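You operate a simulated robot arm through the tools that you are given. There is no shell and no other tool. Be economical: measure what you need, move in short steps, check, and stop when the job is done.

The job below is to be done with a simulated two-armed robot. You get a single attempt, and the scene is never put back.

Task
Change the black grooved pad of the clamp arm for the yellow one.
Fine: black pad into the red returns tray; push the slide home with the arm held steady with the other hand, as it is tight; turn the bar knob to lock. The arm stays where it stands.
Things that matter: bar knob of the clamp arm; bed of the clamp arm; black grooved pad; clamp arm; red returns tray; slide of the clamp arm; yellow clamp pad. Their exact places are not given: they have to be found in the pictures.

It is judged by the outcome, as a careful person would: the job done as asked, and still so three seconds after it is handed in. It fails if anything else is knocked over, pushed out of place, dropped, spilled or broken.

Robot
Two 7-joint arms with two-finger parallel grippers on one trunk, on a base that drives. Base frame: it is fixed to the floor where the robot stands at the start and does not move with it; the origin is under the middle of the robot, x ahead of it, y to its left, z up; the surface under the hand at the start is at about z = 800. Units: mm, rad, N and s.
The left shoulder is at the start at [70, 133, 1176], the right one opposite. With the tool pointing down near the work surface each hand reaches from about 100 to 640 mm from the robot's upright axis, wherever it stands, measured 20 degrees to its own side. Places, roughly: bar knob of the clamp arm [500, -200, 900]; bed of the clamp arm [500, -100, 800]; red returns tray [700, -500, 800]; slide of the clamp arm [500, -200, 900]. Payload 1.57 kg a hand.
The TCP of each hand is the grasp point between the finger pads, 30 mm short of the fingertips. In the tool frame z runs along the fingers and y along their closing line. Largest opening 80 mm; finger width 17, thickness 12; the body of the gripper, 40 by 82 mm, starts 80 mm behind the TCP.
Orientation is told as [roll, pitch, yaw] about the base's x, y, z axes, in that order, counted from this pose: with the fingers straight down and closing along the base's y, the tool's x points along the base's -x, its y along +y and its z along -z.

Tools
- The arms move only by the tool arm_command. It takes "left_plan", "right_plan" or both (then of equal length, played together; a hand with none holds still); each is a list of rows, each a list of 3 entries, a list of its own where there are three numbers: the shift along the base's x, y, z in mm, then the turn, a rotation vector about the base's x, y, z in rad, then the finger opening in mm, from 0 to 80. In form: [[[x, y, z], [wx, wy, wz], grip], ...]. A call has 1 to 20 rows; each row is the pose to reach, as a shift and turn from the pose commanded when the call began. Each row takes 0.2 s and may step no farther than 50 mm and 0.15 rad from the row before; otherwise, or with a gripper value out of range, the whole call is refused. Where a pose cannot be reached the arm comes as near as it can. A force on the tool above 60 N (or 10 N above the force at the start of the call, whichever is more), or a blocked arm, ends the call early, and 0.2 s more pass. Each finger travels about 153 mm/s and halts on what it meets, pressing with about 33 N; the grip force reading is that of the motor and also rises with nothing between the fingers. The clock runs only during rows and for 0.2 s after the last one: add rows that repeat a pose to give the fingers time. It gives the time, the measured TCP pose, the force on the tool (base axes), the opening and the grip force at its end, in the units of the frame above (readings bear some noise), with the torque about the TCP (base axes, N m) and any sound that the robot's microphone picked up.
- Cameras (640 x 400 px; columns grow to the right, rows downward): "scene" is now at [126.1, -41.3, 1397.9]; the picture's right is [-0.47, -0.88, 0.00], its down [-0.56, 0.30, -0.77] and it looks along [0.68, -0.36, -0.64] (base axes); focal length 214 px, centre (320, 200). "left" rides on the left gripper at [72, 7, -122] in its tool frame; the picture's right is [-0.09, 1.00, 0.00], its down [-0.84, -0.08, -0.54] and it looks along [-0.54, -0.05, 0.84] (tool axes); focal length 238 px, centre (320, 200). "right" rides on the right gripper at [72, -7, -122] in its tool frame; the picture's right is [0.09, 1.00, 0.00], its down [-0.84, 0.08, -0.54] and it looks along [-0.54, 0.05, 0.84] (tool axes); focal length 238 px, centre (320, 200).
- get_image(camera): a new picture of that camera. It takes no simulated time.
- slide_trunk(by): slides the trunk up (or, below 0, down) by that many mm; the arms and the scene camera ride with it, the base frame stays. It gives what a move gives, with no picture.
- base_move(legs): drives the robot by 1 to 6 legs, each [ahead, left, turn to the left] in mm, mm and rad, along the robot's own axes; the way and the turn of a leg run together, so that a leg with both is an arc; at most 1500 mm and 3.142 rad a leg. The arms and the cameras ride along, it lands a little off, and it stops where it bumps. It gives what a move gives.
- turn_head(pan, tilt): turns the head with the scene camera to pan (to the left, within 1.501 rad either way) and tilt (down, from -0.506 to 1.204), counted from straight ahead of the robot. It gives what a move gives.
- pixel_to_xyz(camera, pixels): there is no depth. For up to 12 entries [column, row, z] of the newest picture of that camera ("zoom" is the newest enlarged one), the place [x, y] in the base frame at which the ray of that pixel passes the height z, good to about 2 mm. It takes no simulated time.
- enlarge(camera, box): a new picture of the part [left, top, right, bottom] of that camera's present view, enlarged. It takes no simulated time.
- sign_off(): hands the job in; it is judged then, once.

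Keep the steps short. Do not move on a guess: measure, check each grasp and each placing, and mend mistakes. In all there are 80 turns and 58 pictures (those below and enlarged ones count). Leave the grippers open and the arms clear of the work at the hand-in unless told otherwise, and finish with a single line.

The tools are called after "Request:" as name(argument=value, ...) on one line, values as JSON. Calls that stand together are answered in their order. arm_command: Moves the arms, as the interface text tells. Its arguments: {"type":"object","properties":{"left_plan":{"type":"array"},"right_plan":{"type":"array"}},"required":[]} The other tools are called the same way: slide_trunk (by) slides the trunk up or down; base_move (legs) drives the base; turn_head (pan, tilt) turns the head that bears the scene camera; get_image (camera) takes a picture; pixel_to_xyz (camera, pixels) gives the place at which the rays of pixels pass given heights; enlarge (camera, box) takes an enlarged picture of a part of a camera's view; sign_off () hands the job in.

At the start:

```text
time_s: 0.0
left_position: [389.5, -13.3, 1213.6]
left_ee_rot: [0.001, 0.001, -0.001]
left_contact_force: [-0.4, 0.4, -0.5]
left_ft_torque: [0.02, 0.01, 0.03]
left_gripper_width: 79.9
left_grasp_force: 0.1
right_position: [363.7, -399.0, 1218.1]
right_ee_rot: [-0.002, -0.001, 0.001]
right_contact_force: [-0.6, -0.3, -0.5]
right_ft_torque: [0.01, 0.01, -0.01]
right_gripper_width: 80.1
right_grasp_force: 0.1
trunk travel left (down, up): [-750.0, 190.0]
robot x, y, heading: [-0.5, -1.7, -0.003]
head pan, tilt: [-0.487, 0.691]
```

scene: 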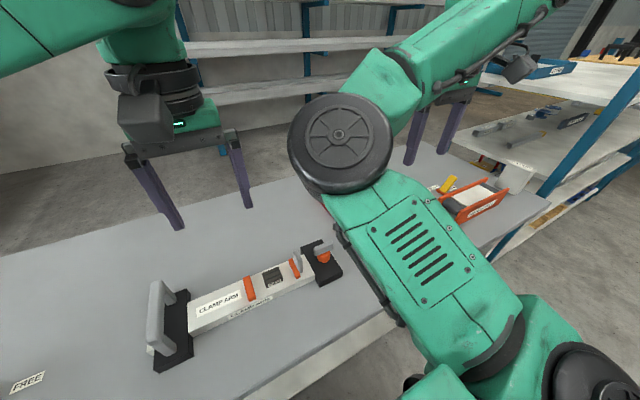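
right: 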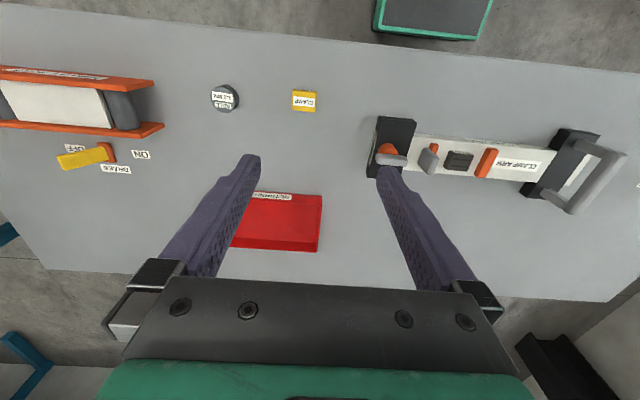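
left: 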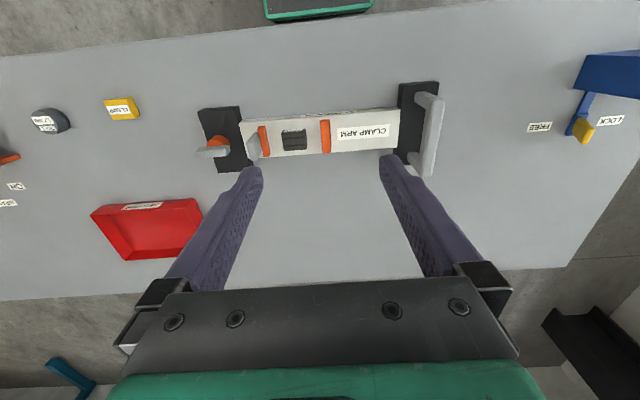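

The clamp arm shows in both hand cameras (left picture about columns 200-445, rows 80-180). The yellow pad is at left picture (121,109) and the red tray at (147,228). I'll enlarge these views to see the details.

Request:
enlarge(camera="left", box=[190, 70, 450, 190])

Request:
enlarge(camera="scene", box=[140, 220, 360, 380])

Request:
enlarge(camera="right", box=[190, 70, 450, 260])

```text
2.46 times, centred on (320, 130) of left
```

zoom: 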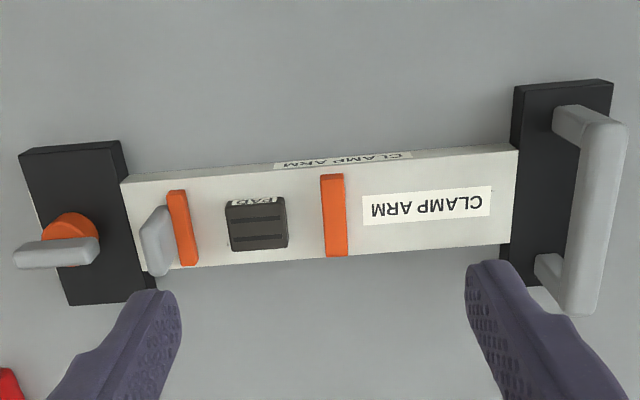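

```text
2.50 times, centred on (250, 300) of scene
```

zoom: 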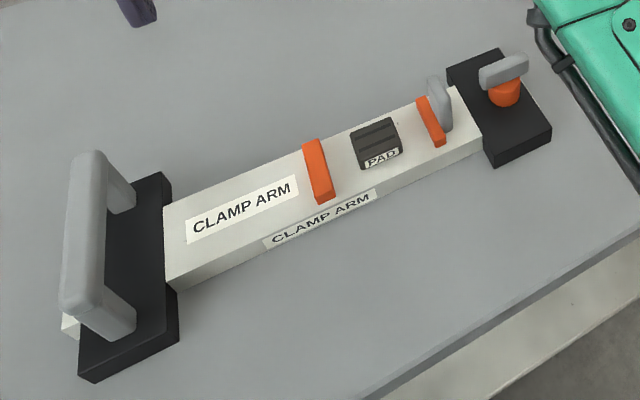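

```text
2.11 times, centred on (320, 165) of right
```

zoom: 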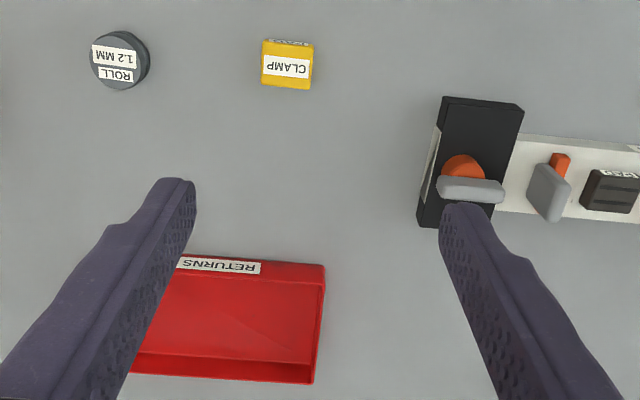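

I'll measure the key points at guessed heights: table 800, and upper surfaces at about 830-860. Using two cameras lets me triangulate the heights.

Request:
pixel_to_xyz(camera="left", pixels=[[294, 140, 800], [294, 140, 860], [212, 152, 800], [212, 152, 880], [263, 141, 800], [263, 141, 860], [326, 136, 860], [430, 130, 900], [120, 109, 800], [120, 109, 820], [147, 240, 800], [254, 146, 860]])

Request:
pixel_to_xyz(camera="right", pixels=[[459, 160, 800], [459, 160, 860], [391, 159, 800], [391, 159, 880], [434, 152, 800], [434, 152, 860], [487, 162, 860], [598, 180, 900], [304, 100, 800], [304, 100, 820], [280, 225, 800], [427, 160, 860]])

Request:
pixel_to_xyz(camera="scene", pixels=[[272, 276, 800], [272, 276, 860], [321, 248, 800], [321, 248, 880], [249, 288, 860], [294, 268, 860], [297, 262, 860], [334, 285, 800], [205, 358, 800], [160, 310, 900], [155, 370, 800]])

```text
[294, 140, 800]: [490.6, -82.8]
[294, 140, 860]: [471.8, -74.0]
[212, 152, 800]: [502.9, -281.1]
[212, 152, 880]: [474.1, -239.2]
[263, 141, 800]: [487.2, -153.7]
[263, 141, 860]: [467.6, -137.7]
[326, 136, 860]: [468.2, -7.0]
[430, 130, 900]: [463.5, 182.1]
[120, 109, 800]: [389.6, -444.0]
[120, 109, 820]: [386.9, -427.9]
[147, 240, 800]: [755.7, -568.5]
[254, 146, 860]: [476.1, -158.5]
```

```text
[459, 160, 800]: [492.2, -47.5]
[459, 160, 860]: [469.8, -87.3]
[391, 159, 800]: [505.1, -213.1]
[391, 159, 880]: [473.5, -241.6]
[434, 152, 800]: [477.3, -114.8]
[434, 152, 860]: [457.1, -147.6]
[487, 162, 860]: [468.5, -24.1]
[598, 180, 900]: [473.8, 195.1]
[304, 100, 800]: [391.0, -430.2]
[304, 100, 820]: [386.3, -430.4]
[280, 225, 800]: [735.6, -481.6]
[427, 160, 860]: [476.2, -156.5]
```

```text
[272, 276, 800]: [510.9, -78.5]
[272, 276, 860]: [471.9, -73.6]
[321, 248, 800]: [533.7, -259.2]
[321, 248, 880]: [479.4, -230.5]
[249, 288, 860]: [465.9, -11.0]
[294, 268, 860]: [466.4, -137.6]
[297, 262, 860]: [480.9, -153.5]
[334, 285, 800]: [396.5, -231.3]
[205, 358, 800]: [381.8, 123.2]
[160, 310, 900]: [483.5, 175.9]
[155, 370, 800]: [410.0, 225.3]
```

The three views agree on these positions:
- Pad top: about [476,-76,844]
- Grey tab: about [475,-158,862]
- Knob bar: about [475,-241,877]
- Yellow pad: about [388,-430]
- Tray: about [740,-520]

I'll lower the left hand partway so its camera gets a close view of the pad, slide and knob.

Request:
arm_command(left_plan=[[[0, -22, -40], [0, 0, 0], 80], [[0, -44, -80], [0, 0, 0], 80], [[0, -66, -120], [0, 0, 0], 80], [[-5, -88, -160], [0, 0, 0], 80], [[-10, -100, -200], [0, 0, 0], 80]])

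Request:
get_image(camera="left")

Request:
enlarge(camera="left", box=[130, 70, 450, 270])

```text
time_s: 1.2
left_position: [378.9, -115.4, 1009.6]
left_ee_rot: [0.007, 0.001, -0.002]
left_contact_force: [0.1, -0.1, 0.0]
left_ft_torque: [-0.02, 0.0, -0.01]
left_gripper_width: 80.0
left_grasp_force: 0.1
right_position: [364.7, -398.9, 1219.2]
right_ee_rot: [0.0, -0.001, 0.003]
right_contact_force: [-0.1, -0.6, -0.2]
right_ft_torque: [0.01, 0.03, 0.02]
right_gripper_width: 80.0
right_grasp_force: 0.1
trunk travel left (down, up): [-750.0, 190.0]
robot x, y, heading: [-0.2, -0.9, 0.004]
head pan, tilt: [-0.487, 0.691]
```

```text
51 pictures are left
```

left: 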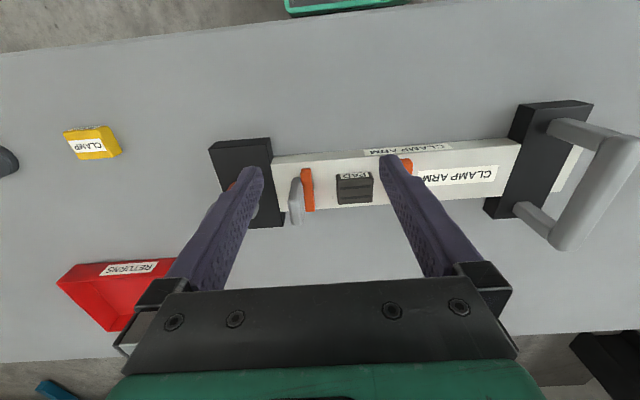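

```text
2.00 times, centred on (290, 170) of left
```

zoom: 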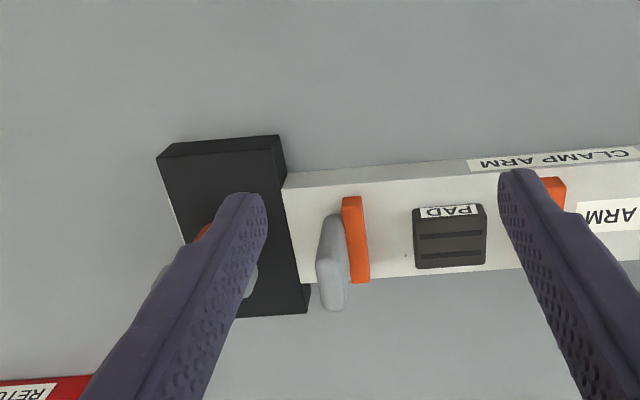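

I still can't tell how the slide works, so I'll zoom in tightly on the pad, slide and knob from the scene and right cameras.

Request:
enlarge(camera="scene", box=[250, 230, 350, 292])

Request:
enlarge(camera="right", box=[370, 110, 500, 192])

Request:
enlarge(camera="left", box=[260, 140, 400, 228])

```text
6.40 times, centred on (300, 261) of scene
```

zoom: 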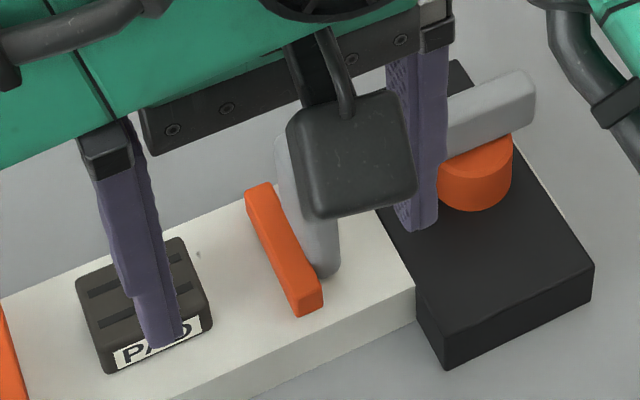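

```text
4.88 times, centred on (435, 151) of right
```

zoom: 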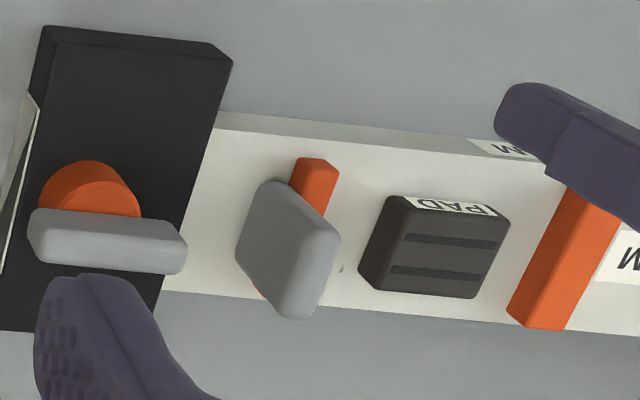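

```text
4.55 times, centred on (330, 184) of left
```

zoom: 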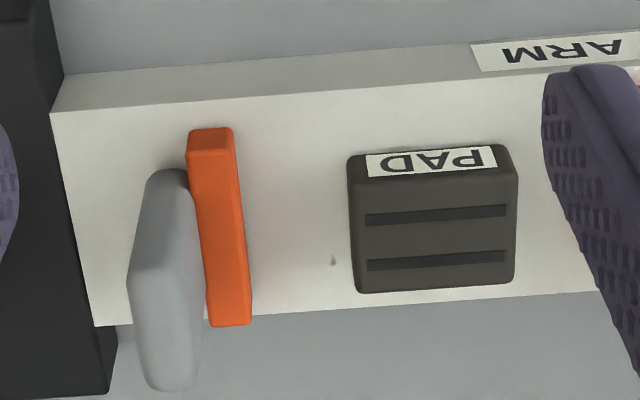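

Next I'll measure the pad, slide and beam from this zoom.

Request:
pixel_to_xyz(camera="zoom", pixels=[[351, 182, 844], [516, 174, 844], [359, 292, 844], [514, 283, 844], [351, 157, 825], [335, 100, 825], [335, 305, 825], [212, 133, 840], [232, 325, 840], [150, 172, 862], [165, 390, 862], [333, 261, 825]])

```text
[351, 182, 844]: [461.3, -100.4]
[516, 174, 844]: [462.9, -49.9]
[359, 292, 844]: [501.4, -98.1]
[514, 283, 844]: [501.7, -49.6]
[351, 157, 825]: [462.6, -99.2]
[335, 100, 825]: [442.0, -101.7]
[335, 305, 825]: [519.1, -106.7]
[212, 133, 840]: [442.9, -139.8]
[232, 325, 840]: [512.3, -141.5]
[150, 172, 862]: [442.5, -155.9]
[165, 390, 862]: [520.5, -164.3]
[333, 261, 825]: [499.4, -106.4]
```

The pad is 50 mm (y) by 40 mm (x), centred at [481.5,-75], with its top at 844. The beam spans x 442-519. To see the slide and knob from the side, I'll raise the left hand out of the way and tilt the right hand so it looks in from -y.

Request:
arm_command(left_plan=[[[0, 20, 30], [0, 0, 0], 80], [[0, 40, 60], [0, 0, 0], 80], [[0, 70, 90], [0, 0, 0], 80], [[0, 100, 120], [0, 0, 0], 80], [[0, 120, 150], [0, 0, 0], 80], [[0, 120, 150], [0, 0, 0], 80]], right_plan=[[[-8, 0, -35], [0.14, 0, 0], 80], [[-16, 0, -70], [0.28, 0, 0], 80], [[-24, 0, -105], [0.42, 0, 0], 80], [[-32, 0, -140], [0.56, 0, 0], 80], [[-40, 0, -175], [0.7, 0, 0], 80], [[-40, 0, -210], [0.84, 0, 0], 80]])

Request:
get_image(camera="right")

Request:
enlarge(camera="scene", box=[250, 220, 350, 292])

```text
time_s: 2.6
left_position: [379.3, 4.4, 1160.9]
left_ee_rot: [0.001, 0.002, -0.001]
left_contact_force: [0.6, -0.5, 0.6]
left_ft_torque: [0.02, 0.0, 0.01]
left_gripper_width: 79.7
left_grasp_force: 0.0
right_position: [323.1, -399.8, 1006.7]
right_ee_rot: [0.845, 0.0, 0.001]
right_contact_force: [0.6, 0.2, -1.2]
right_ft_torque: [0.01, 0.05, -0.02]
right_gripper_width: 80.2
right_grasp_force: 0.1
trunk travel left (down, up): [-750.0, 190.0]
robot x, y, heading: [-1.9, -6.0, 0.002]
head pan, tilt: [-0.487, 0.691]
```

```text
46 pictures are left
```

right: 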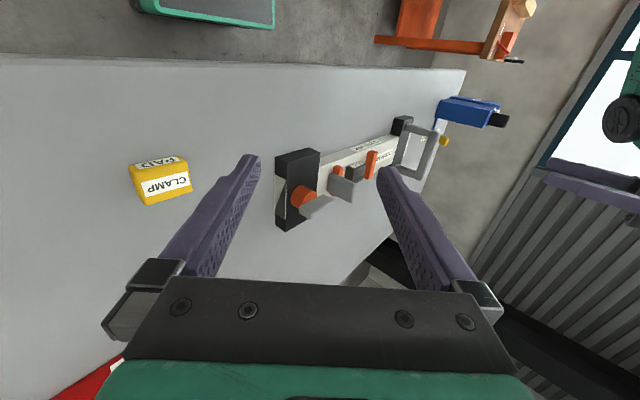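

```text
5.56 times, centred on (300, 256) of scene
```

zoom: 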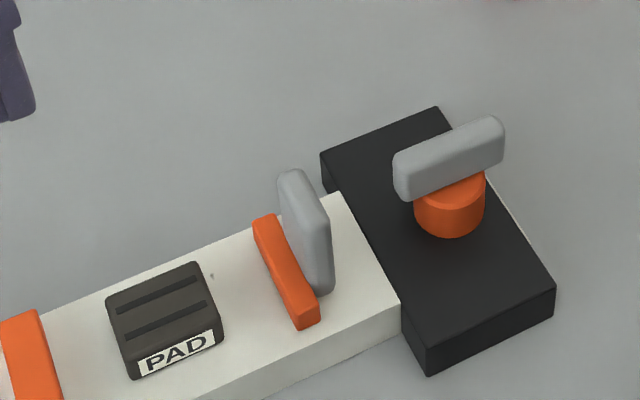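

Request:
enlarge(camera="right", box=[265, 110, 445, 235])

Request:
enlarge(camera="right", box=[110, 140, 220, 210])

```text
3.20 times, centred on (355, 172) of right
```

zoom: 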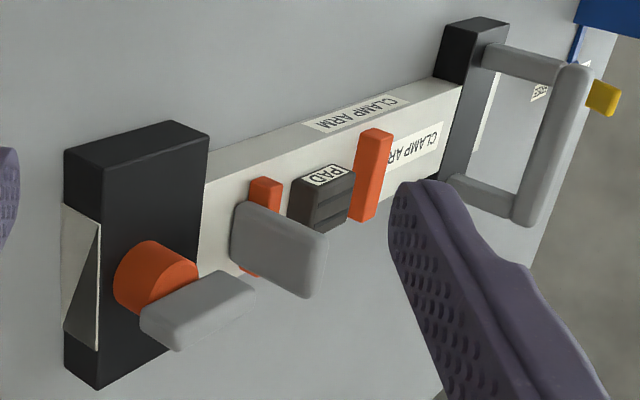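

```text
5.71 times, centred on (165, 175) of right
```

zoom: 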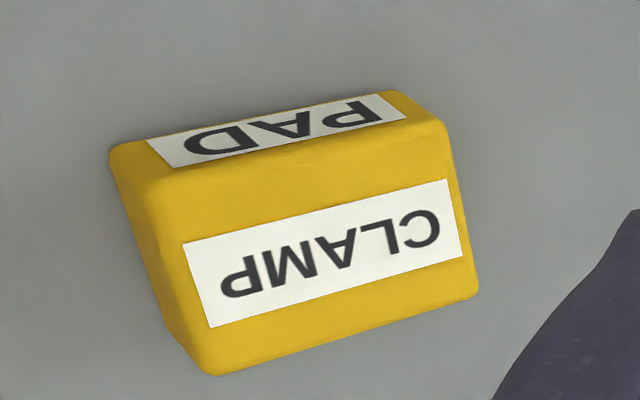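

On the knob block's -y end face there's a white patch, at about right picture (289,195). I'll zoom in on it, since it may show the lock sign.

Request:
enlarge(camera="right", box=[270, 160, 350, 225])

```text
6.15 times, centred on (310, 192) of right
```

zoom: 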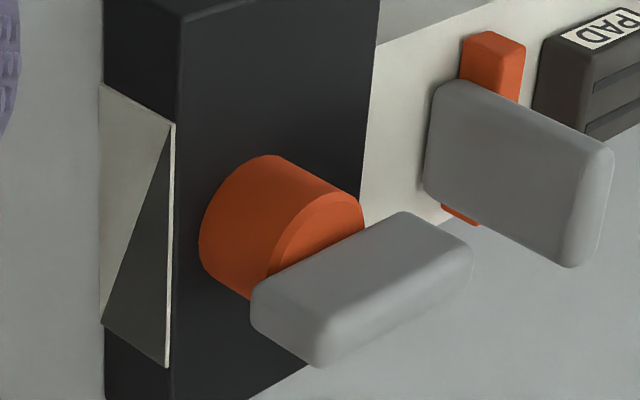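

The patch shows no text I can use. Now I'll find the tray extents and table edge by turning the head toward the tray.

Request:
turn_head(pan=-0.75, tilt=0.6)

Request:
get_image(camera="scene")

Request:
pixel_to_xyz(camera="right", pixels=[[200, 62, 800], [20, 60, 800], [400, 68, 800], [60, 395, 810], [133, 178, 822], [186, 163, 822], [146, 205, 822], [192, 188, 822]])

```text
time_s: 3.4
left_position: [378.4, 8.7, 1161.9]
left_ee_rot: [0.0, 0.0, 0.0]
left_contact_force: [-0.1, 0.4, -0.4]
left_ft_torque: [-0.01, 0.02, 0.02]
left_gripper_width: 80.0
left_grasp_force: 0.1
right_position: [323.0, -397.3, 1008.6]
right_ee_rot: [0.84, -0.002, 0.0]
right_contact_force: [-0.2, 0.1, 0.4]
right_ft_torque: [-0.01, 0.01, 0.0]
right_gripper_width: 79.9
right_grasp_force: 0.0
trunk travel left (down, up): [-750.0, 190.0]
robot x, y, heading: [-1.8, -3.3, 0.002]
head pan, tilt: [-0.75, 0.6]
```

```text
41 pictures are left
```

scene: 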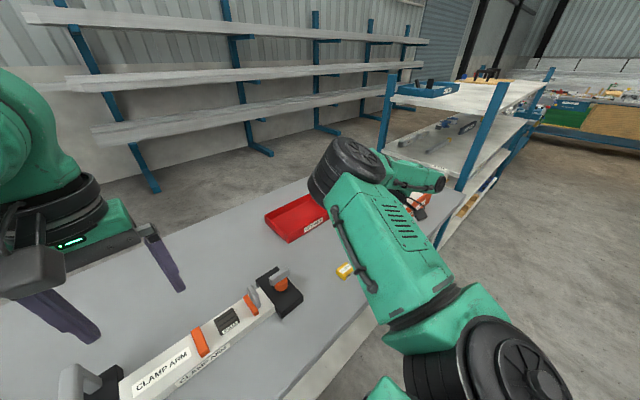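

```text
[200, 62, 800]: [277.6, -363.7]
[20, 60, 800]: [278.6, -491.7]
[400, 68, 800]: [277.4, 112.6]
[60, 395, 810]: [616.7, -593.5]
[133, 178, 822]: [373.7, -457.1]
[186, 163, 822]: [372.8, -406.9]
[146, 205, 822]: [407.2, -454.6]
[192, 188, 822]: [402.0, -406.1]
```

I'll measure the tray corners in the scene picture: about (265,216), (290,242), (316,192) and the label edge near (328,222).

Request:
enlarge(camera="scene", box=[255, 185, 345, 245])

Request:
pixel_to_xyz(camera="scene", pixels=[[265, 216, 825], [290, 242, 800], [316, 192, 825], [289, 237, 825], [327, 219, 825], [299, 218, 802]])

```text
6.67 times, centred on (300, 215) of scene
```

zoom: 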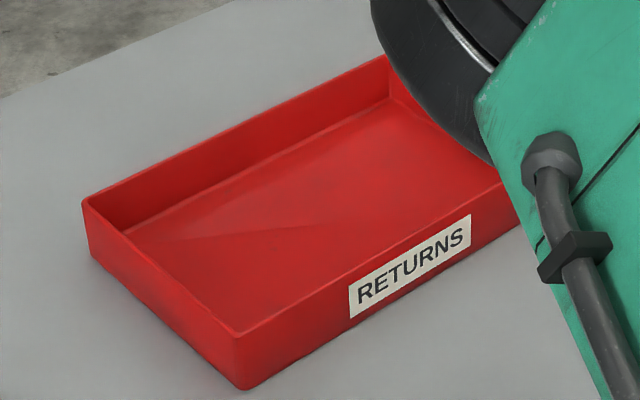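

```text
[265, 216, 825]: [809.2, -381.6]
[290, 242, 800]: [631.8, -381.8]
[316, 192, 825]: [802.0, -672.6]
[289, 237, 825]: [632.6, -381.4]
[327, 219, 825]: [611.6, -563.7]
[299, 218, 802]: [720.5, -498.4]
```

The tray spans about x 625-805 and y -640 to -382, with its floor near 802. I'll level the right hand above the black pad at [481,-75] and park the left hand near the handle.

Request:
arm_command(left_plan=[[[5, 25, 0], [0, 0, 0], 80], [[10, 50, 0], [0, 0, 0], 80], [[15, 75, 0], [0, 0, 0], 80], [[20, 100, 0], [0, 0, 0], 80], [[25, 125, 0], [0, 0, 0], 80], [[30, 150, 0], [0, 0, 0], 80], [[40, 175, 0], [0, 0, 0], 80], [[50, 190, 0], [0, 0, 0], 80], [[50, 190, 0], [0, 0, 0], 80], [[50, 190, 0], [0, 0, 0], 80]], right_plan=[[[16, 33, 0], [-0.14, 0, 0], 80], [[32, 66, 0], [-0.28, 0, 0], 80], [[48, 99, 0], [-0.42, 0, 0], 80], [[64, 132, 0], [-0.56, 0, 0], 80], [[80, 165, 0], [-0.7, 0, 0], 80], [[96, 198, 0], [-0.84, 0, 0], 80], [[112, 231, -10], [-0.84, 0, 0], 80], [[128, 264, -30], [-0.84, 0, 0], 80], [[144, 295, -60], [-0.84, 0, 0], 80], [[158, 324, -90], [-0.84, 0, 0], 80]])

Request:
get_image(camera="right")

```text
time_s: 5.6
left_position: [432.7, 197.8, 1162.2]
left_ee_rot: [-0.001, 0.002, 0.0]
left_contact_force: [-0.7, 0.4, -0.2]
left_ft_torque: [-0.02, 0.0, -0.02]
left_gripper_width: 80.0
left_grasp_force: 0.1
right_position: [574.5, -98.9, 904.1]
right_ee_rot: [-0.002, 0.004, -0.001]
right_contact_force: [-0.2, 0.6, 0.8]
right_ft_torque: [-0.03, 0.02, -0.02]
right_gripper_width: 79.7
right_grasp_force: 0.1
right hand out of reach, approached as far as the arm can: row 6, 7, 8, 9, 10
trunk travel left (down, up): [-750.0, 190.0]
robot x, y, heading: [-0.1, -0.5, -0.005]
head pan, tilt: [-0.75, 0.6]
```

```text
39 pictures are left
```

right: 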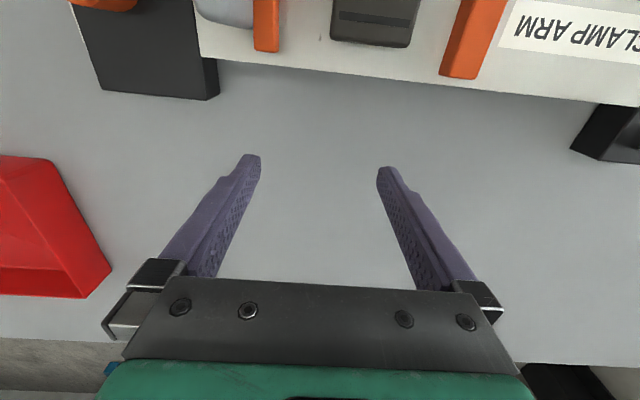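

The right hand can't reach that far inward and stopped at [574,-99,904] with nothing touched. I'll lift both hands, then drive the base left about 130 mm so the pad lies on the right hand's own side.

Request:
arm_command(right_plan=[[[0, 0, 40], [0, 0, 0], 80], [[0, 0, 80], [0, 0, 0], 80], [[0, 0, 110], [0, 0, 0], 80]])

Request:
base_move(legs=[[0, 130, 0]])

```text
time_s: 6.4
left_position: [429.7, 198.0, 1162.8]
left_ee_rot: [0.002, 0.001, 0.0]
left_contact_force: [-0.2, -0.6, -0.3]
left_ft_torque: [0.01, -0.01, -0.01]
left_gripper_width: 80.1
left_grasp_force: 0.0
right_position: [571.9, -100.0, 1019.6]
right_ee_rot: [0.0, 0.002, 0.001]
right_contact_force: [0.6, 0.5, 0.0]
right_ft_torque: [-0.04, -0.04, -0.01]
right_gripper_width: 80.2
right_grasp_force: 0.0
right hand out of reach, approached as far as the arm can: row 1
trunk travel left (down, up): [-750.0, 190.0]
robot x, y, heading: [2.1, 2.7, 0.003]
head pan, tilt: [-0.75, 0.6]
```

```text
time_s: 7.7
left_position: [430.1, 325.3, 1163.5]
left_ee_rot: [0.002, 0.001, -0.001]
left_contact_force: [0.6, -0.8, 1.4]
left_ft_torque: [-0.01, -0.02, 0.02]
left_gripper_width: 80.1
left_grasp_force: 0.0
right_position: [573.1, 27.0, 1019.8]
right_ee_rot: [0.002, 0.001, 0.001]
right_contact_force: [0.5, 0.3, -1.5]
right_ft_torque: [0.01, -0.02, 0.02]
right_gripper_width: 79.7
right_grasp_force: 0.1
trunk travel left (down, up): [-750.0, 190.0]
robot x, y, heading: [1.2, 129.7, -0.0]
head pan, tilt: [-0.75, 0.6]
```

Now I'll bring the right hand above the black pad, still high.

Request:
arm_command(right_plan=[[[-20, -35, 0], [0, 0, 0], 80], [[-45, -70, 0], [0, 0, 0], 80], [[-70, -102, 0], [0, 0, 0], 80], [[-92, -102, -20], [0, 0, 0], 80], [[-92, -102, -60], [0, 0, 0], 80]])

Request:
get_image(camera="right")

```text
time_s: 8.9
left_position: [430.7, 327.9, 1162.0]
left_ee_rot: [0.0, 0.001, 0.002]
left_contact_force: [0.3, 0.1, 0.1]
left_ft_torque: [0.01, -0.02, -0.05]
left_gripper_width: 80.3
left_grasp_force: 0.1
right_position: [495.8, -92.2, 963.4]
right_ee_rot: [0.012, 0.0, -0.008]
right_contact_force: [0.8, 0.2, 0.3]
right_ft_torque: [-0.01, 0.01, 0.02]
right_gripper_width: 79.9
right_grasp_force: 0.1
right hand out of reach, approached as far as the arm can: row 1, 2, 3, 4, 5
trunk travel left (down, up): [-750.0, 190.0]
robot x, y, heading: [-2.3, 127.8, -0.001]
head pan, tilt: [-0.75, 0.6]
```

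```text
38 pictures are left
```

right: 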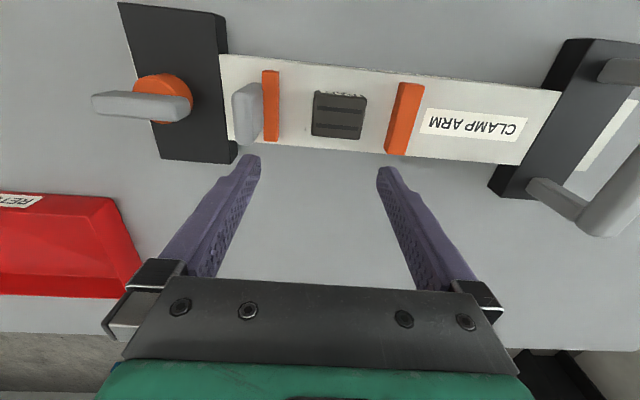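

It landed at [496,-92,963], about 15 mm off. I'll ask for the small remainder.

Request:
arm_command(right_plan=[[[-7, 8, 0], [0, 0, 0], 80], [[-14, 17, 0], [0, 0, 0], 80], [[-14, 17, 0], [0, 0, 0], 80]])

```text
time_s: 9.7
left_position: [430.1, 327.6, 1163.7]
left_ee_rot: [0.0, -0.001, 0.001]
left_contact_force: [0.5, -0.2, -1.0]
left_ft_torque: [0.0, -0.02, 0.0]
left_gripper_width: 79.9
left_grasp_force: 0.0
right_position: [492.5, -94.8, 961.8]
right_ee_rot: [0.008, 0.002, -0.01]
right_contact_force: [-0.4, 0.8, -0.2]
right_ft_torque: [-0.02, 0.04, -0.02]
right_gripper_width: 79.9
right_grasp_force: 0.0
right hand out of reach, approached as far as the arm can: row 1, 2, 3
trunk travel left (down, up): [-750.0, 190.0]
robot x, y, heading: [-2.3, 131.2, -0.001]
head pan, tilt: [-0.75, 0.6]
```

The arm seems to be in an awkward fold. I'll return it to something like its starting posture, up and outward, and approach again.

Request:
arm_command(right_plan=[[[10, -10, 45], [0, 0, 0], 80], [[10, -40, 80], [0, 0, 0], 80], [[0, -75, 115], [0, 0, 0], 80], [[-20, -105, 150], [0, 0, 0], 80], [[-50, -135, 185], [0, 0, 0], 80], [[-80, -160, 220], [0, 0, 0], 80], [[-110, -175, 250], [0, 0, 0], 80], [[-128, -175, 255], [0, 0, 0], 80], [[-128, -175, 255], [0, 0, 0], 80]])

Request:
arm_command(right_plan=[[[25, 40, 0], [0, 0, 0], 80], [[50, 80, 0], [0, 0, 0], 80], [[75, 120, 0], [0, 0, 0], 80], [[100, 155, 0], [0, 0, 0], 80], [[116, 191, 0], [0, 0, 0], 80], [[116, 191, -40], [0, 0, 0], 80], [[116, 191, -80], [0, 0, 0], 80], [[116, 191, -80], [0, 0, 0], 80]])

```text
refused: row 3 steps farther than a row can; nothing moved
```

```text
time_s: 11.5
left_position: [430.0, 327.3, 1163.1]
left_ee_rot: [0.0, 0.001, -0.001]
left_contact_force: [-0.3, 0.7, -0.3]
left_ft_torque: [-0.01, 0.03, 0.0]
left_gripper_width: 80.2
left_grasp_force: 0.0
right_position: [592.1, 57.7, 948.1]
right_ee_rot: [0.006, 0.0, 0.007]
right_contact_force: [-0.1, -0.2, -0.3]
right_ft_torque: [-0.02, -0.02, 0.01]
right_gripper_width: 80.1
right_grasp_force: 0.0
right hand out of reach, approached as far as the arm can: row 1, 2, 3, 4, 5, 6, 7, 8
trunk travel left (down, up): [-750.0, 190.0]
robot x, y, heading: [-0.2, 128.5, 0.003]
head pan, tilt: [-0.75, 0.6]
```

My mistake: the first call was refused and the second ran from the wrong place. It touched nothing (forces about zero). Now I'll lift straight up, then withdraw.

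Request:
arm_command(right_plan=[[[0, 0, 45], [0, 0, 0], 80], [[0, 0, 90], [0, 0, 0], 80], [[-10, -25, 130], [0, 0, 0], 80], [[-20, -50, 170], [0, 0, 0], 80], [[-30, -80, 205], [0, 0, 0], 80], [[-40, -110, 235], [0, 0, 0], 80], [[-55, -145, 260], [0, 0, 0], 80], [[-75, -185, 270], [0, 0, 0], 80], [[-100, -225, 270], [0, 0, 0], 80], [[-125, -265, 270], [0, 0, 0], 80], [[-155, -300, 270], [0, 0, 0], 80], [[-190, -325, 270], [0, 0, 0], 80], [[-228, -328, 270], [0, 0, 0], 80], [[-228, -328, 270], [0, 0, 0], 80]])

```text
time_s: 14.5
left_position: [430.6, 326.2, 1162.5]
left_ee_rot: [0.0, -0.001, 0.0]
left_contact_force: [0.3, 0.7, 0.0]
left_ft_torque: [0.01, 0.01, -0.02]
left_gripper_width: 80.0
left_grasp_force: 0.1
right_position: [365.9, -270.0, 1221.0]
right_ee_rot: [0.0, 0.002, 0.001]
right_contact_force: [-0.4, 0.3, 0.8]
right_ft_torque: [0.0, 0.02, 0.01]
right_gripper_width: 79.7
right_grasp_force: 0.0
right hand out of reach, approached as far as the arm can: row 1, 2
trunk travel left (down, up): [-750.0, 190.0]
robot x, y, heading: [-0.0, 129.4, -0.003]
head pan, tilt: [-0.75, 0.6]
```

It's back at [366,-270,1221]. Now a straight-line approach to [481,-75,945].

Request:
arm_command(right_plan=[[[14, 24, -34], [0, 0, 0], 80], [[29, 48, -68], [0, 0, 0], 80], [[43, 73, -103], [0, 0, 0], 80], [[58, 97, -138], [0, 0, 0], 80], [[72, 121, -172], [0, 0, 0], 80], [[87, 146, -207], [0, 0, 0], 80], [[101, 170, -241], [0, 0, 0], 80], [[115, 195, -276], [0, 0, 0], 80], [[115, 195, -276], [0, 0, 0], 80]])

```text
time_s: 16.5
left_position: [430.4, 326.9, 1162.6]
left_ee_rot: [-0.001, -0.001, 0.0]
left_contact_force: [-0.2, 0.5, -0.6]
left_ft_torque: [0.02, 0.0, 0.0]
left_gripper_width: 79.7
left_grasp_force: 0.0
right_position: [512.8, -94.3, 923.8]
right_ee_rot: [-0.007, -0.009, -0.011]
right_contact_force: [0.7, -0.8, -0.9]
right_ft_torque: [-0.01, 0.03, -0.01]
right_gripper_width: 79.9
right_grasp_force: 0.1
right hand out of reach, approached as far as the arm can: row 2, 3, 4, 5, 6, 7, 8, 9
trunk travel left (down, up): [-750.0, 190.0]
robot x, y, heading: [-1.6, 130.8, 0.001]
head pan, tilt: [-0.75, 0.6]
```

The pad seems too close to the shoulder at this height. I'll lift 60 mm, then back the base 70 mm and go 40 mm left.

Request:
arm_command(right_plan=[[[0, 0, 40], [0, 0, 0], 80], [[0, 0, 70], [0, 0, 0], 80]])

Request:
base_move(legs=[[-70, 40, 0]])

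```text
time_s: 17.1
left_position: [430.5, 327.3, 1163.2]
left_ee_rot: [0.0, 0.002, 0.001]
left_contact_force: [-0.1, 0.2, -0.2]
left_ft_torque: [0.02, -0.03, 0.02]
left_gripper_width: 80.0
left_grasp_force: 0.0
right_position: [541.7, -95.8, 976.5]
right_ee_rot: [0.002, 0.001, 0.002]
right_contact_force: [-0.6, 0.2, 0.0]
right_ft_torque: [0.01, 0.01, 0.0]
right_gripper_width: 80.0
right_grasp_force: 0.3
right hand out of reach, approached as far as the arm can: row 1, 2
trunk travel left (down, up): [-750.0, 190.0]
robot x, y, heading: [-1.1, 128.6, -0.003]
head pan, tilt: [-0.75, 0.6]
```

```text
time_s: 18.1
left_position: [361.5, 367.3, 1162.3]
left_ee_rot: [0.001, 0.001, 0.0]
left_contact_force: [-0.2, -1.0, 0.2]
left_ft_torque: [0.01, 0.01, -0.01]
left_gripper_width: 79.9
left_grasp_force: 0.1
right_position: [474.0, -56.1, 974.1]
right_ee_rot: [0.0, 0.004, 0.003]
right_contact_force: [-0.5, 0.1, 0.5]
right_ft_torque: [-0.02, -0.03, 0.0]
right_gripper_width: 79.8
right_grasp_force: 0.0
trunk travel left (down, up): [-750.0, 190.0]
robot x, y, heading: [-72.0, 169.0, 0.003]
head pan, tilt: [-0.75, 0.6]
```

The hand is at [474,-56,974]. I'll step to above the pad and down to about 925.

Request:
arm_command(right_plan=[[[4, -10, 0], [0, 0, 0], 80], [[7, -19, -20], [0, 0, 0], 80], [[7, -19, -50], [0, 0, 0], 80], [[7, -19, -50], [0, 0, 0], 80]])

Request:
get_image(camera="right")

```text
time_s: 19.1
left_position: [361.3, 368.5, 1162.2]
left_ee_rot: [0.0, -0.001, 0.0]
left_contact_force: [0.0, -0.1, 0.7]
left_ft_torque: [0.03, 0.03, -0.01]
left_gripper_width: 80.1
left_grasp_force: 0.1
right_position: [481.3, -76.0, 924.2]
right_ee_rot: [0.0, 0.001, 0.001]
right_contact_force: [-0.1, 0.1, 0.9]
right_ft_torque: [-0.05, 0.0, 0.0]
right_gripper_width: 80.1
right_grasp_force: 0.1
trunk travel left (down, up): [-750.0, 190.0]
robot x, y, heading: [-67.2, 170.8, -0.003]
head pan, tilt: [-0.75, 0.6]
```

```text
37 pictures are left
```

right: 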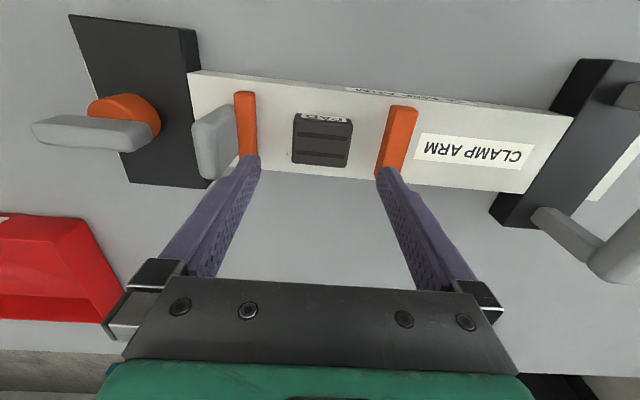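

The hand is at [481,-76,924], centred over the pad. I'll close to 66 mm and go down to z 861, with fingertips at about 831 just above the beam.

Request:
arm_command(right_plan=[[[0, 1, -20], [0, 0, 0], 66], [[0, 1, -40], [0, 0, 0], 66], [[0, 1, -55], [0, 0, 0], 66], [[0, 1, -63], [0, 0, 0], 66], [[0, 1, -63], [0, 0, 0], 66]])

Request:
get_image(camera="right")

```text
time_s: 20.3
left_position: [361.0, 368.6, 1163.7]
left_ee_rot: [-0.001, 0.0, 0.001]
left_contact_force: [0.2, 0.4, 0.3]
left_ft_torque: [0.02, 0.01, 0.03]
left_gripper_width: 79.9
left_grasp_force: 0.1
right_position: [480.3, -73.7, 864.7]
right_ee_rot: [0.001, 0.002, 0.001]
right_contact_force: [0.1, 0.4, 0.2]
right_ft_torque: [0.01, 0.01, 0.0]
right_gripper_width: 66.2
right_grasp_force: 0.0
trunk travel left (down, up): [-750.0, 190.0]
robot x, y, heading: [-72.5, 169.9, -0.0]
head pan, tilt: [-0.75, 0.6]
```

```text
36 pictures are left
```

right: 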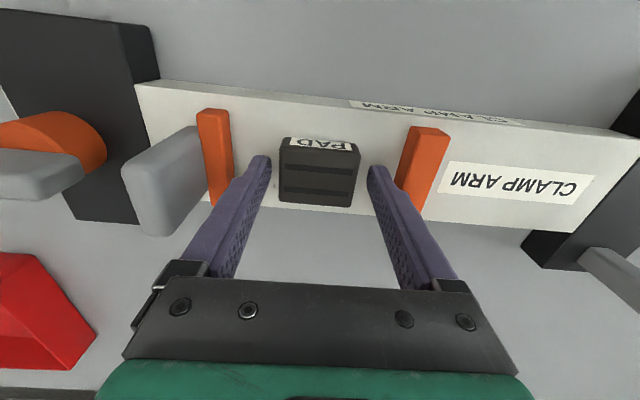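

The pad sits between the fingers with clearance on both sides. I'll lower 4 mm more, close, and read the grip.

Request:
arm_command(right_plan=[[[0, 0, -4], [0, 0, 0], 66], [[0, 0, -4], [0, 0, 0], 56], [[0, 0, -4], [0, 0, 0], 46], [[0, 0, -4], [0, 0, 0], 42], [[0, 0, -4], [0, 0, 0], 42]])

```text
time_s: 21.5
left_position: [360.9, 368.2, 1162.9]
left_ee_rot: [-0.001, 0.0, 0.002]
left_contact_force: [0.6, 0.9, -0.2]
left_ft_torque: [0.0, -0.04, -0.06]
left_gripper_width: 79.9
left_grasp_force: 0.1
right_position: [480.3, -74.4, 859.2]
right_ee_rot: [-0.001, 0.0, 0.0]
right_contact_force: [1.4, -0.1, 2.2]
right_ft_torque: [0.03, -0.04, -0.03]
right_gripper_width: 48.7
right_grasp_force: 33.3
trunk travel left (down, up): [-750.0, 190.0]
robot x, y, heading: [-69.0, 171.2, 0.001]
head pan, tilt: [-0.75, 0.6]
```

The grip holds at 48.7 mm with 33 N. I'll lift 6 mm gently and watch the force.

Request:
arm_command(right_plan=[[[0, 0, -2], [0, 0, 0], 42], [[0, 0, 0], [0, 0, 0], 42], [[0, 0, 3], [0, 0, 0], 42], [[0, 0, 3], [0, 0, 0], 42]])

Request:
get_image(camera="right")

```text
time_s: 22.5
left_position: [359.7, 369.2, 1162.8]
left_ee_rot: [0.001, -0.001, 0.003]
left_contact_force: [0.9, -0.6, 0.1]
left_ft_torque: [0.0, -0.03, 0.01]
left_gripper_width: 80.1
left_grasp_force: 0.0
right_position: [479.2, -73.4, 861.7]
right_ee_rot: [0.0, 0.002, 0.002]
right_contact_force: [0.4, 0.6, -0.1]
right_ft_torque: [0.01, -0.01, -0.02]
right_gripper_width: 48.8
right_grasp_force: 33.0
trunk travel left (down, up): [-750.0, 190.0]
robot x, y, heading: [-70.3, 169.3, 0.003]
head pan, tilt: [-0.75, 0.6]
```

```text
35 pictures are left
```

right: 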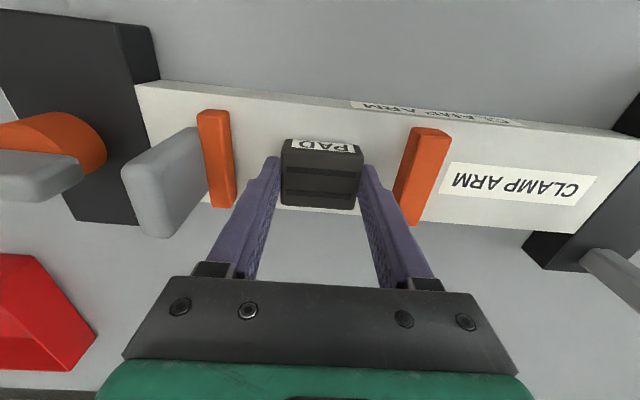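

The pad lifts with no resistance. I'll raise it 85 mm.

Request:
arm_command(right_plan=[[[0, 0, 15], [0, 0, 0], 42], [[0, 0, 40], [0, 0, 0], 42], [[0, 0, 70], [0, 0, 0], 42], [[0, 0, 85], [0, 0, 0], 42]])

Request:
get_image(camera="right")

Request:
enlarge(camera="scene", box=[170, 180, 330, 340])

```text
time_s: 23.5
left_position: [359.8, 368.3, 1163.1]
left_ee_rot: [0.0, 0.0, 0.002]
left_contact_force: [-0.2, -0.1, -1.0]
left_ft_torque: [0.01, -0.02, 0.01]
left_gripper_width: 79.9
left_grasp_force: 0.0
right_position: [479.0, -72.8, 947.0]
right_ee_rot: [0.001, 0.001, 0.003]
right_contact_force: [-0.7, -0.5, 0.8]
right_ft_torque: [0.01, 0.0, -0.04]
right_gripper_width: 41.9
right_grasp_force: 0.2
trunk travel left (down, up): [-750.0, 190.0]
robot x, y, heading: [-70.2, 168.7, 0.003]
head pan, tilt: [-0.75, 0.6]
```

```text
34 pictures are left
```

right: 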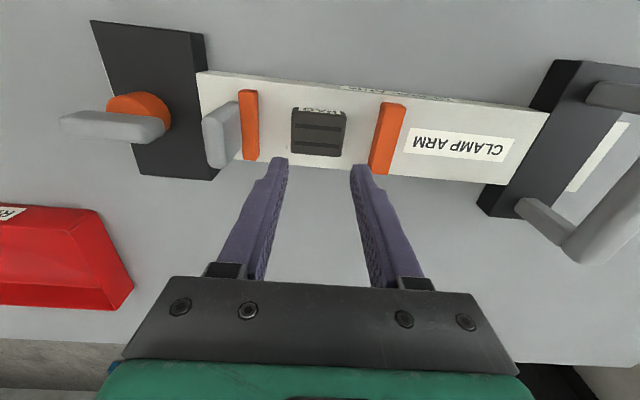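

```text
2.50 times, centred on (250, 260) of scene
```

zoom: 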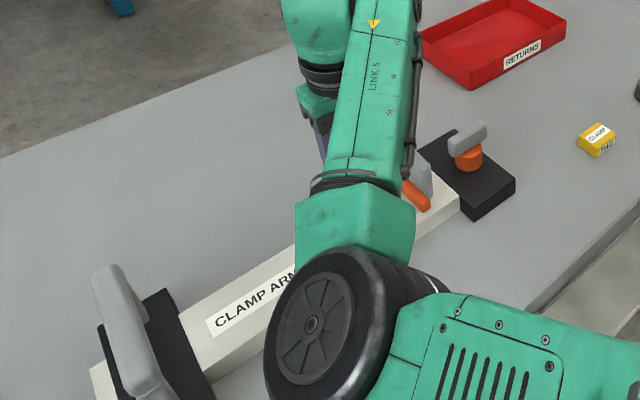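

The grip slipped off and the pad is still on the bed, at about (318,132). So it may be held there. I'll check closely whether the pad or arm moved.

Request:
enlarge(camera="right", box=[190, 60, 410, 190])

Request:
pixel_to_xyz(camera="right", pixels=[[291, 115, 844], [346, 119, 844], [292, 150, 844], [344, 157, 844], [250, 125, 840], [387, 138, 840], [220, 133, 862], [115, 125, 877]])

```text
2.91 times, centred on (300, 125) of right
```

zoom: 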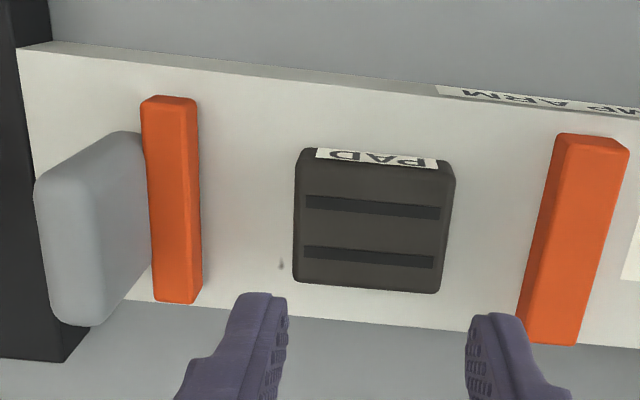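

```text
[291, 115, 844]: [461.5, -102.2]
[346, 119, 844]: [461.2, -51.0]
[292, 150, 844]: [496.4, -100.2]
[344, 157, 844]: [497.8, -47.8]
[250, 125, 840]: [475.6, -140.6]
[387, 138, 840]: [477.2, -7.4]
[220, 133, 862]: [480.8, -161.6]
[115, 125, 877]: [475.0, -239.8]
```

The pad is unmoved at [480,-75], so the slide really is holding it and the lock must be opened first. I'll raise the hand, open it and drive the base right 170 mm so both the knob and the handle are in reach.

Request:
arm_command(right_plan=[[[0, 0, 30], [0, 0, 0], 80], [[0, 0, 50], [0, 0, 0], 80]])

Request:
base_move(legs=[[0, -170, 0]])

Request:
turn_head(pan=-0.1, tilt=0.75)

Request:
get_image(camera="scene")

```text
time_s: 24.1
left_position: [360.3, 368.7, 1162.6]
left_ee_rot: [0.0, 0.0, 0.002]
left_contact_force: [0.6, -0.1, -0.7]
left_ft_torque: [0.02, 0.01, 0.05]
left_gripper_width: 79.8
left_grasp_force: 0.0
right_position: [479.1, -74.2, 997.2]
right_ee_rot: [0.0, 0.001, 0.003]
right_contact_force: [0.6, 0.1, 0.2]
right_ft_torque: [-0.03, -0.04, 0.02]
right_gripper_width: 80.1
right_grasp_force: 0.0
trunk travel left (down, up): [-750.0, 190.0]
robot x, y, heading: [-70.5, 167.9, 0.001]
head pan, tilt: [-0.75, 0.6]
```

```text
time_s: 25.6
left_position: [361.1, 193.6, 1162.7]
left_ee_rot: [0.0, 0.0, 0.0]
left_contact_force: [-0.8, -0.2, 0.1]
left_ft_torque: [0.0, -0.02, -0.03]
left_gripper_width: 79.8
left_grasp_force: 0.1
right_position: [480.4, -249.4, 996.5]
right_ee_rot: [-0.003, 0.002, 0.001]
right_contact_force: [-0.1, 0.1, -0.6]
right_ft_torque: [-0.04, 0.01, 0.01]
right_gripper_width: 80.2
right_grasp_force: 0.0
trunk travel left (down, up): [-750.0, 190.0]
robot x, y, heading: [-70.9, -8.1, 0.002]
head pan, tilt: [-0.75, 0.6]
```

```text
time_s: 26.6
left_position: [360.6, 191.6, 1162.3]
left_ee_rot: [0.001, 0.0, 0.002]
left_contact_force: [0.5, -0.2, -0.1]
left_ft_torque: [-0.03, -0.01, 0.01]
left_gripper_width: 80.1
left_grasp_force: 0.1
right_position: [479.9, -250.0, 996.8]
right_ee_rot: [0.001, 0.001, 0.001]
right_contact_force: [-0.4, 0.4, 0.1]
right_ft_torque: [-0.03, 0.01, -0.01]
right_gripper_width: 80.1
right_grasp_force: 0.1
trunk travel left (down, up): [-750.0, 190.0]
robot x, y, heading: [-70.7, -7.2, 0.005]
head pan, tilt: [-0.099, 0.75]
```

```text
31 pictures are left
```

scene: 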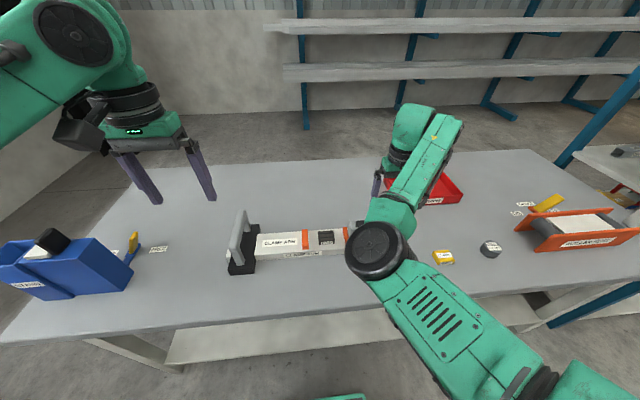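

I'll zoom in on the handle from both cameras to measure where to hold it.

Request:
enlarge(camera="scene", box=[215, 200, 285, 285])

Request:
get_image(camera="left")

Request:
pixel_to_xyz(camera="scene", pixels=[[240, 212, 900], [234, 264, 900], [240, 212, 880], [234, 264, 880]])

```text
4.71 times, centred on (250, 242) of scene
```

zoom: 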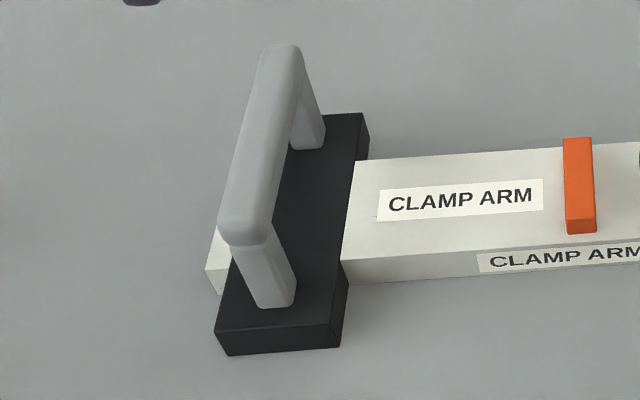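

```text
29 pictures are left
```

left: 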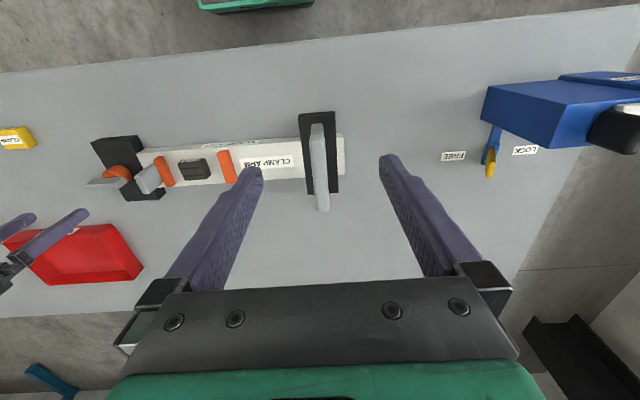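

```text
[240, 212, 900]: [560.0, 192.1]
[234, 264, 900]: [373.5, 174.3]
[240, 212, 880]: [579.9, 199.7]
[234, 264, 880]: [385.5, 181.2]
```

Request:
pixel_to_xyz(camera="left", pixels=[[318, 165, 900], [318, 165, 880], [315, 126, 900], [322, 208, 900], [315, 126, 920], [322, 208, 920]])

Request:
pixel_to_xyz(camera="scene", pixels=[[237.7, 231, 900], [237.7, 231, 920], [235, 247, 900], [235, 247, 920], [240.5, 213, 920], [234.5, 254, 920]])

```text
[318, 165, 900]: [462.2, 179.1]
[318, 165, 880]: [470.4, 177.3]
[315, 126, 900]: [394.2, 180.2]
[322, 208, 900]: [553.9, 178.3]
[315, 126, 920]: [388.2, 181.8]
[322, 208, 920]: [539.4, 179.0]
```

```text
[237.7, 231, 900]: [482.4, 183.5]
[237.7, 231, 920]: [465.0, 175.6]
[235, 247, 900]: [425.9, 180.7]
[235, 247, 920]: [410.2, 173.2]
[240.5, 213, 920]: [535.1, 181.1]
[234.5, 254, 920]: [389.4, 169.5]
```

The handle bar runs along x at about [470,180,908]. I'll bring the left hand above it and turn the right hand by -90° above the knob so its fingers close across the bar.

Request:
arm_command(left_plan=[[[10, 0, -20], [0, 0, 0], 80], [[20, -2, -40], [0, 0, 0], 80], [[30, -4, -60], [0, 0, 0], 80], [[40, -6, -80], [0, 0, 0], 80], [[50, -8, -100], [0, 0, 0], 80], [[60, -10, -120], [0, 0, 0], 80], [[70, -12, -140], [0, 0, 0], 80], [[80, -12, -160], [0, 0, 0], 80], [[90, -12, -180], [0, 0, 0], 80], [[100, -12, -195], [0, 0, 0], 80], [[109, -12, -200], [0, 0, 0], 80], [[109, -12, -200], [0, 0, 0], 80]], right_plan=[[[0, 1, 0], [0, 0, -0.14], 80], [[0, 2, 0], [0, 0, -0.28], 80], [[0, 3, 0], [0, 0, -0.42], 80], [[0, 4, 0], [0, 0, -0.56], 80], [[0, 5, 0], [0, 0, -0.7], 80], [[-1, 6, 0], [0, 0, -0.84], 80], [[-2, 7, 0], [0, 0, -0.98], 80], [[-3, 8, 0], [0, 0, -1.12], 80], [[-4, 9, 0], [0, 0, -1.26], 80], [[-5, 10, 0], [0, 0, -1.4], 80], [[-5, 10, 0], [0, 0, -1.5], 80], [[-5, 10, 0], [0, 0, -1.571], 80]])

Request:
get_image(camera="right")

Request:
get_image(camera="left")

```text
time_s: 29.2
left_position: [466.9, 181.2, 962.4]
left_ee_rot: [0.0, 0.0, 0.002]
left_contact_force: [-0.6, 0.2, -0.9]
left_ft_torque: [0.01, 0.02, -0.02]
left_gripper_width: 80.1
left_grasp_force: 0.0
right_position: [295.4, -393.3, 1054.4]
right_ee_rot: [0.005, 0.005, -1.547]
right_contact_force: [0.2, 0.2, -0.3]
right_ft_torque: [0.0, 0.03, -0.01]
right_gripper_width: 80.1
right_grasp_force: 0.1
right hand out of reach, approached as far as the arm can: row 5, 6, 7, 8, 9, 10, 11, 12
trunk travel left (down, up): [-750.0, 190.0]
robot x, y, heading: [-69.3, -8.8, 0.001]
head pan, tilt: [-0.099, 0.75]
```

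```text
28 pictures are left
```

right: 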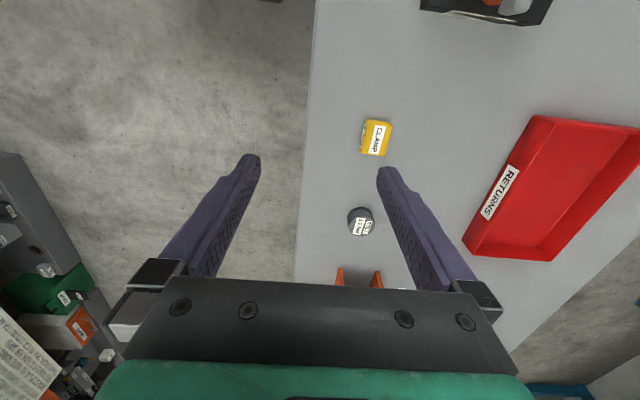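

```text
27 pictures are left
```

left: 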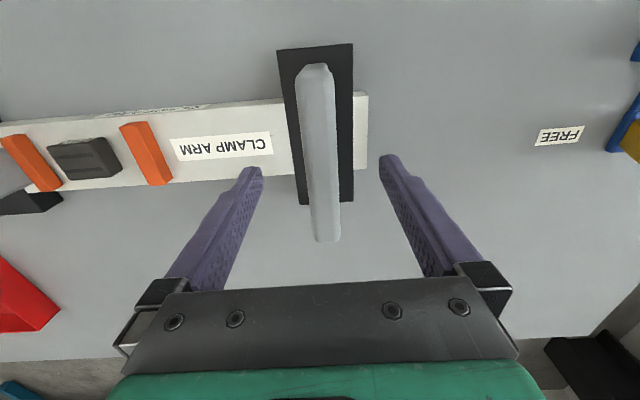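

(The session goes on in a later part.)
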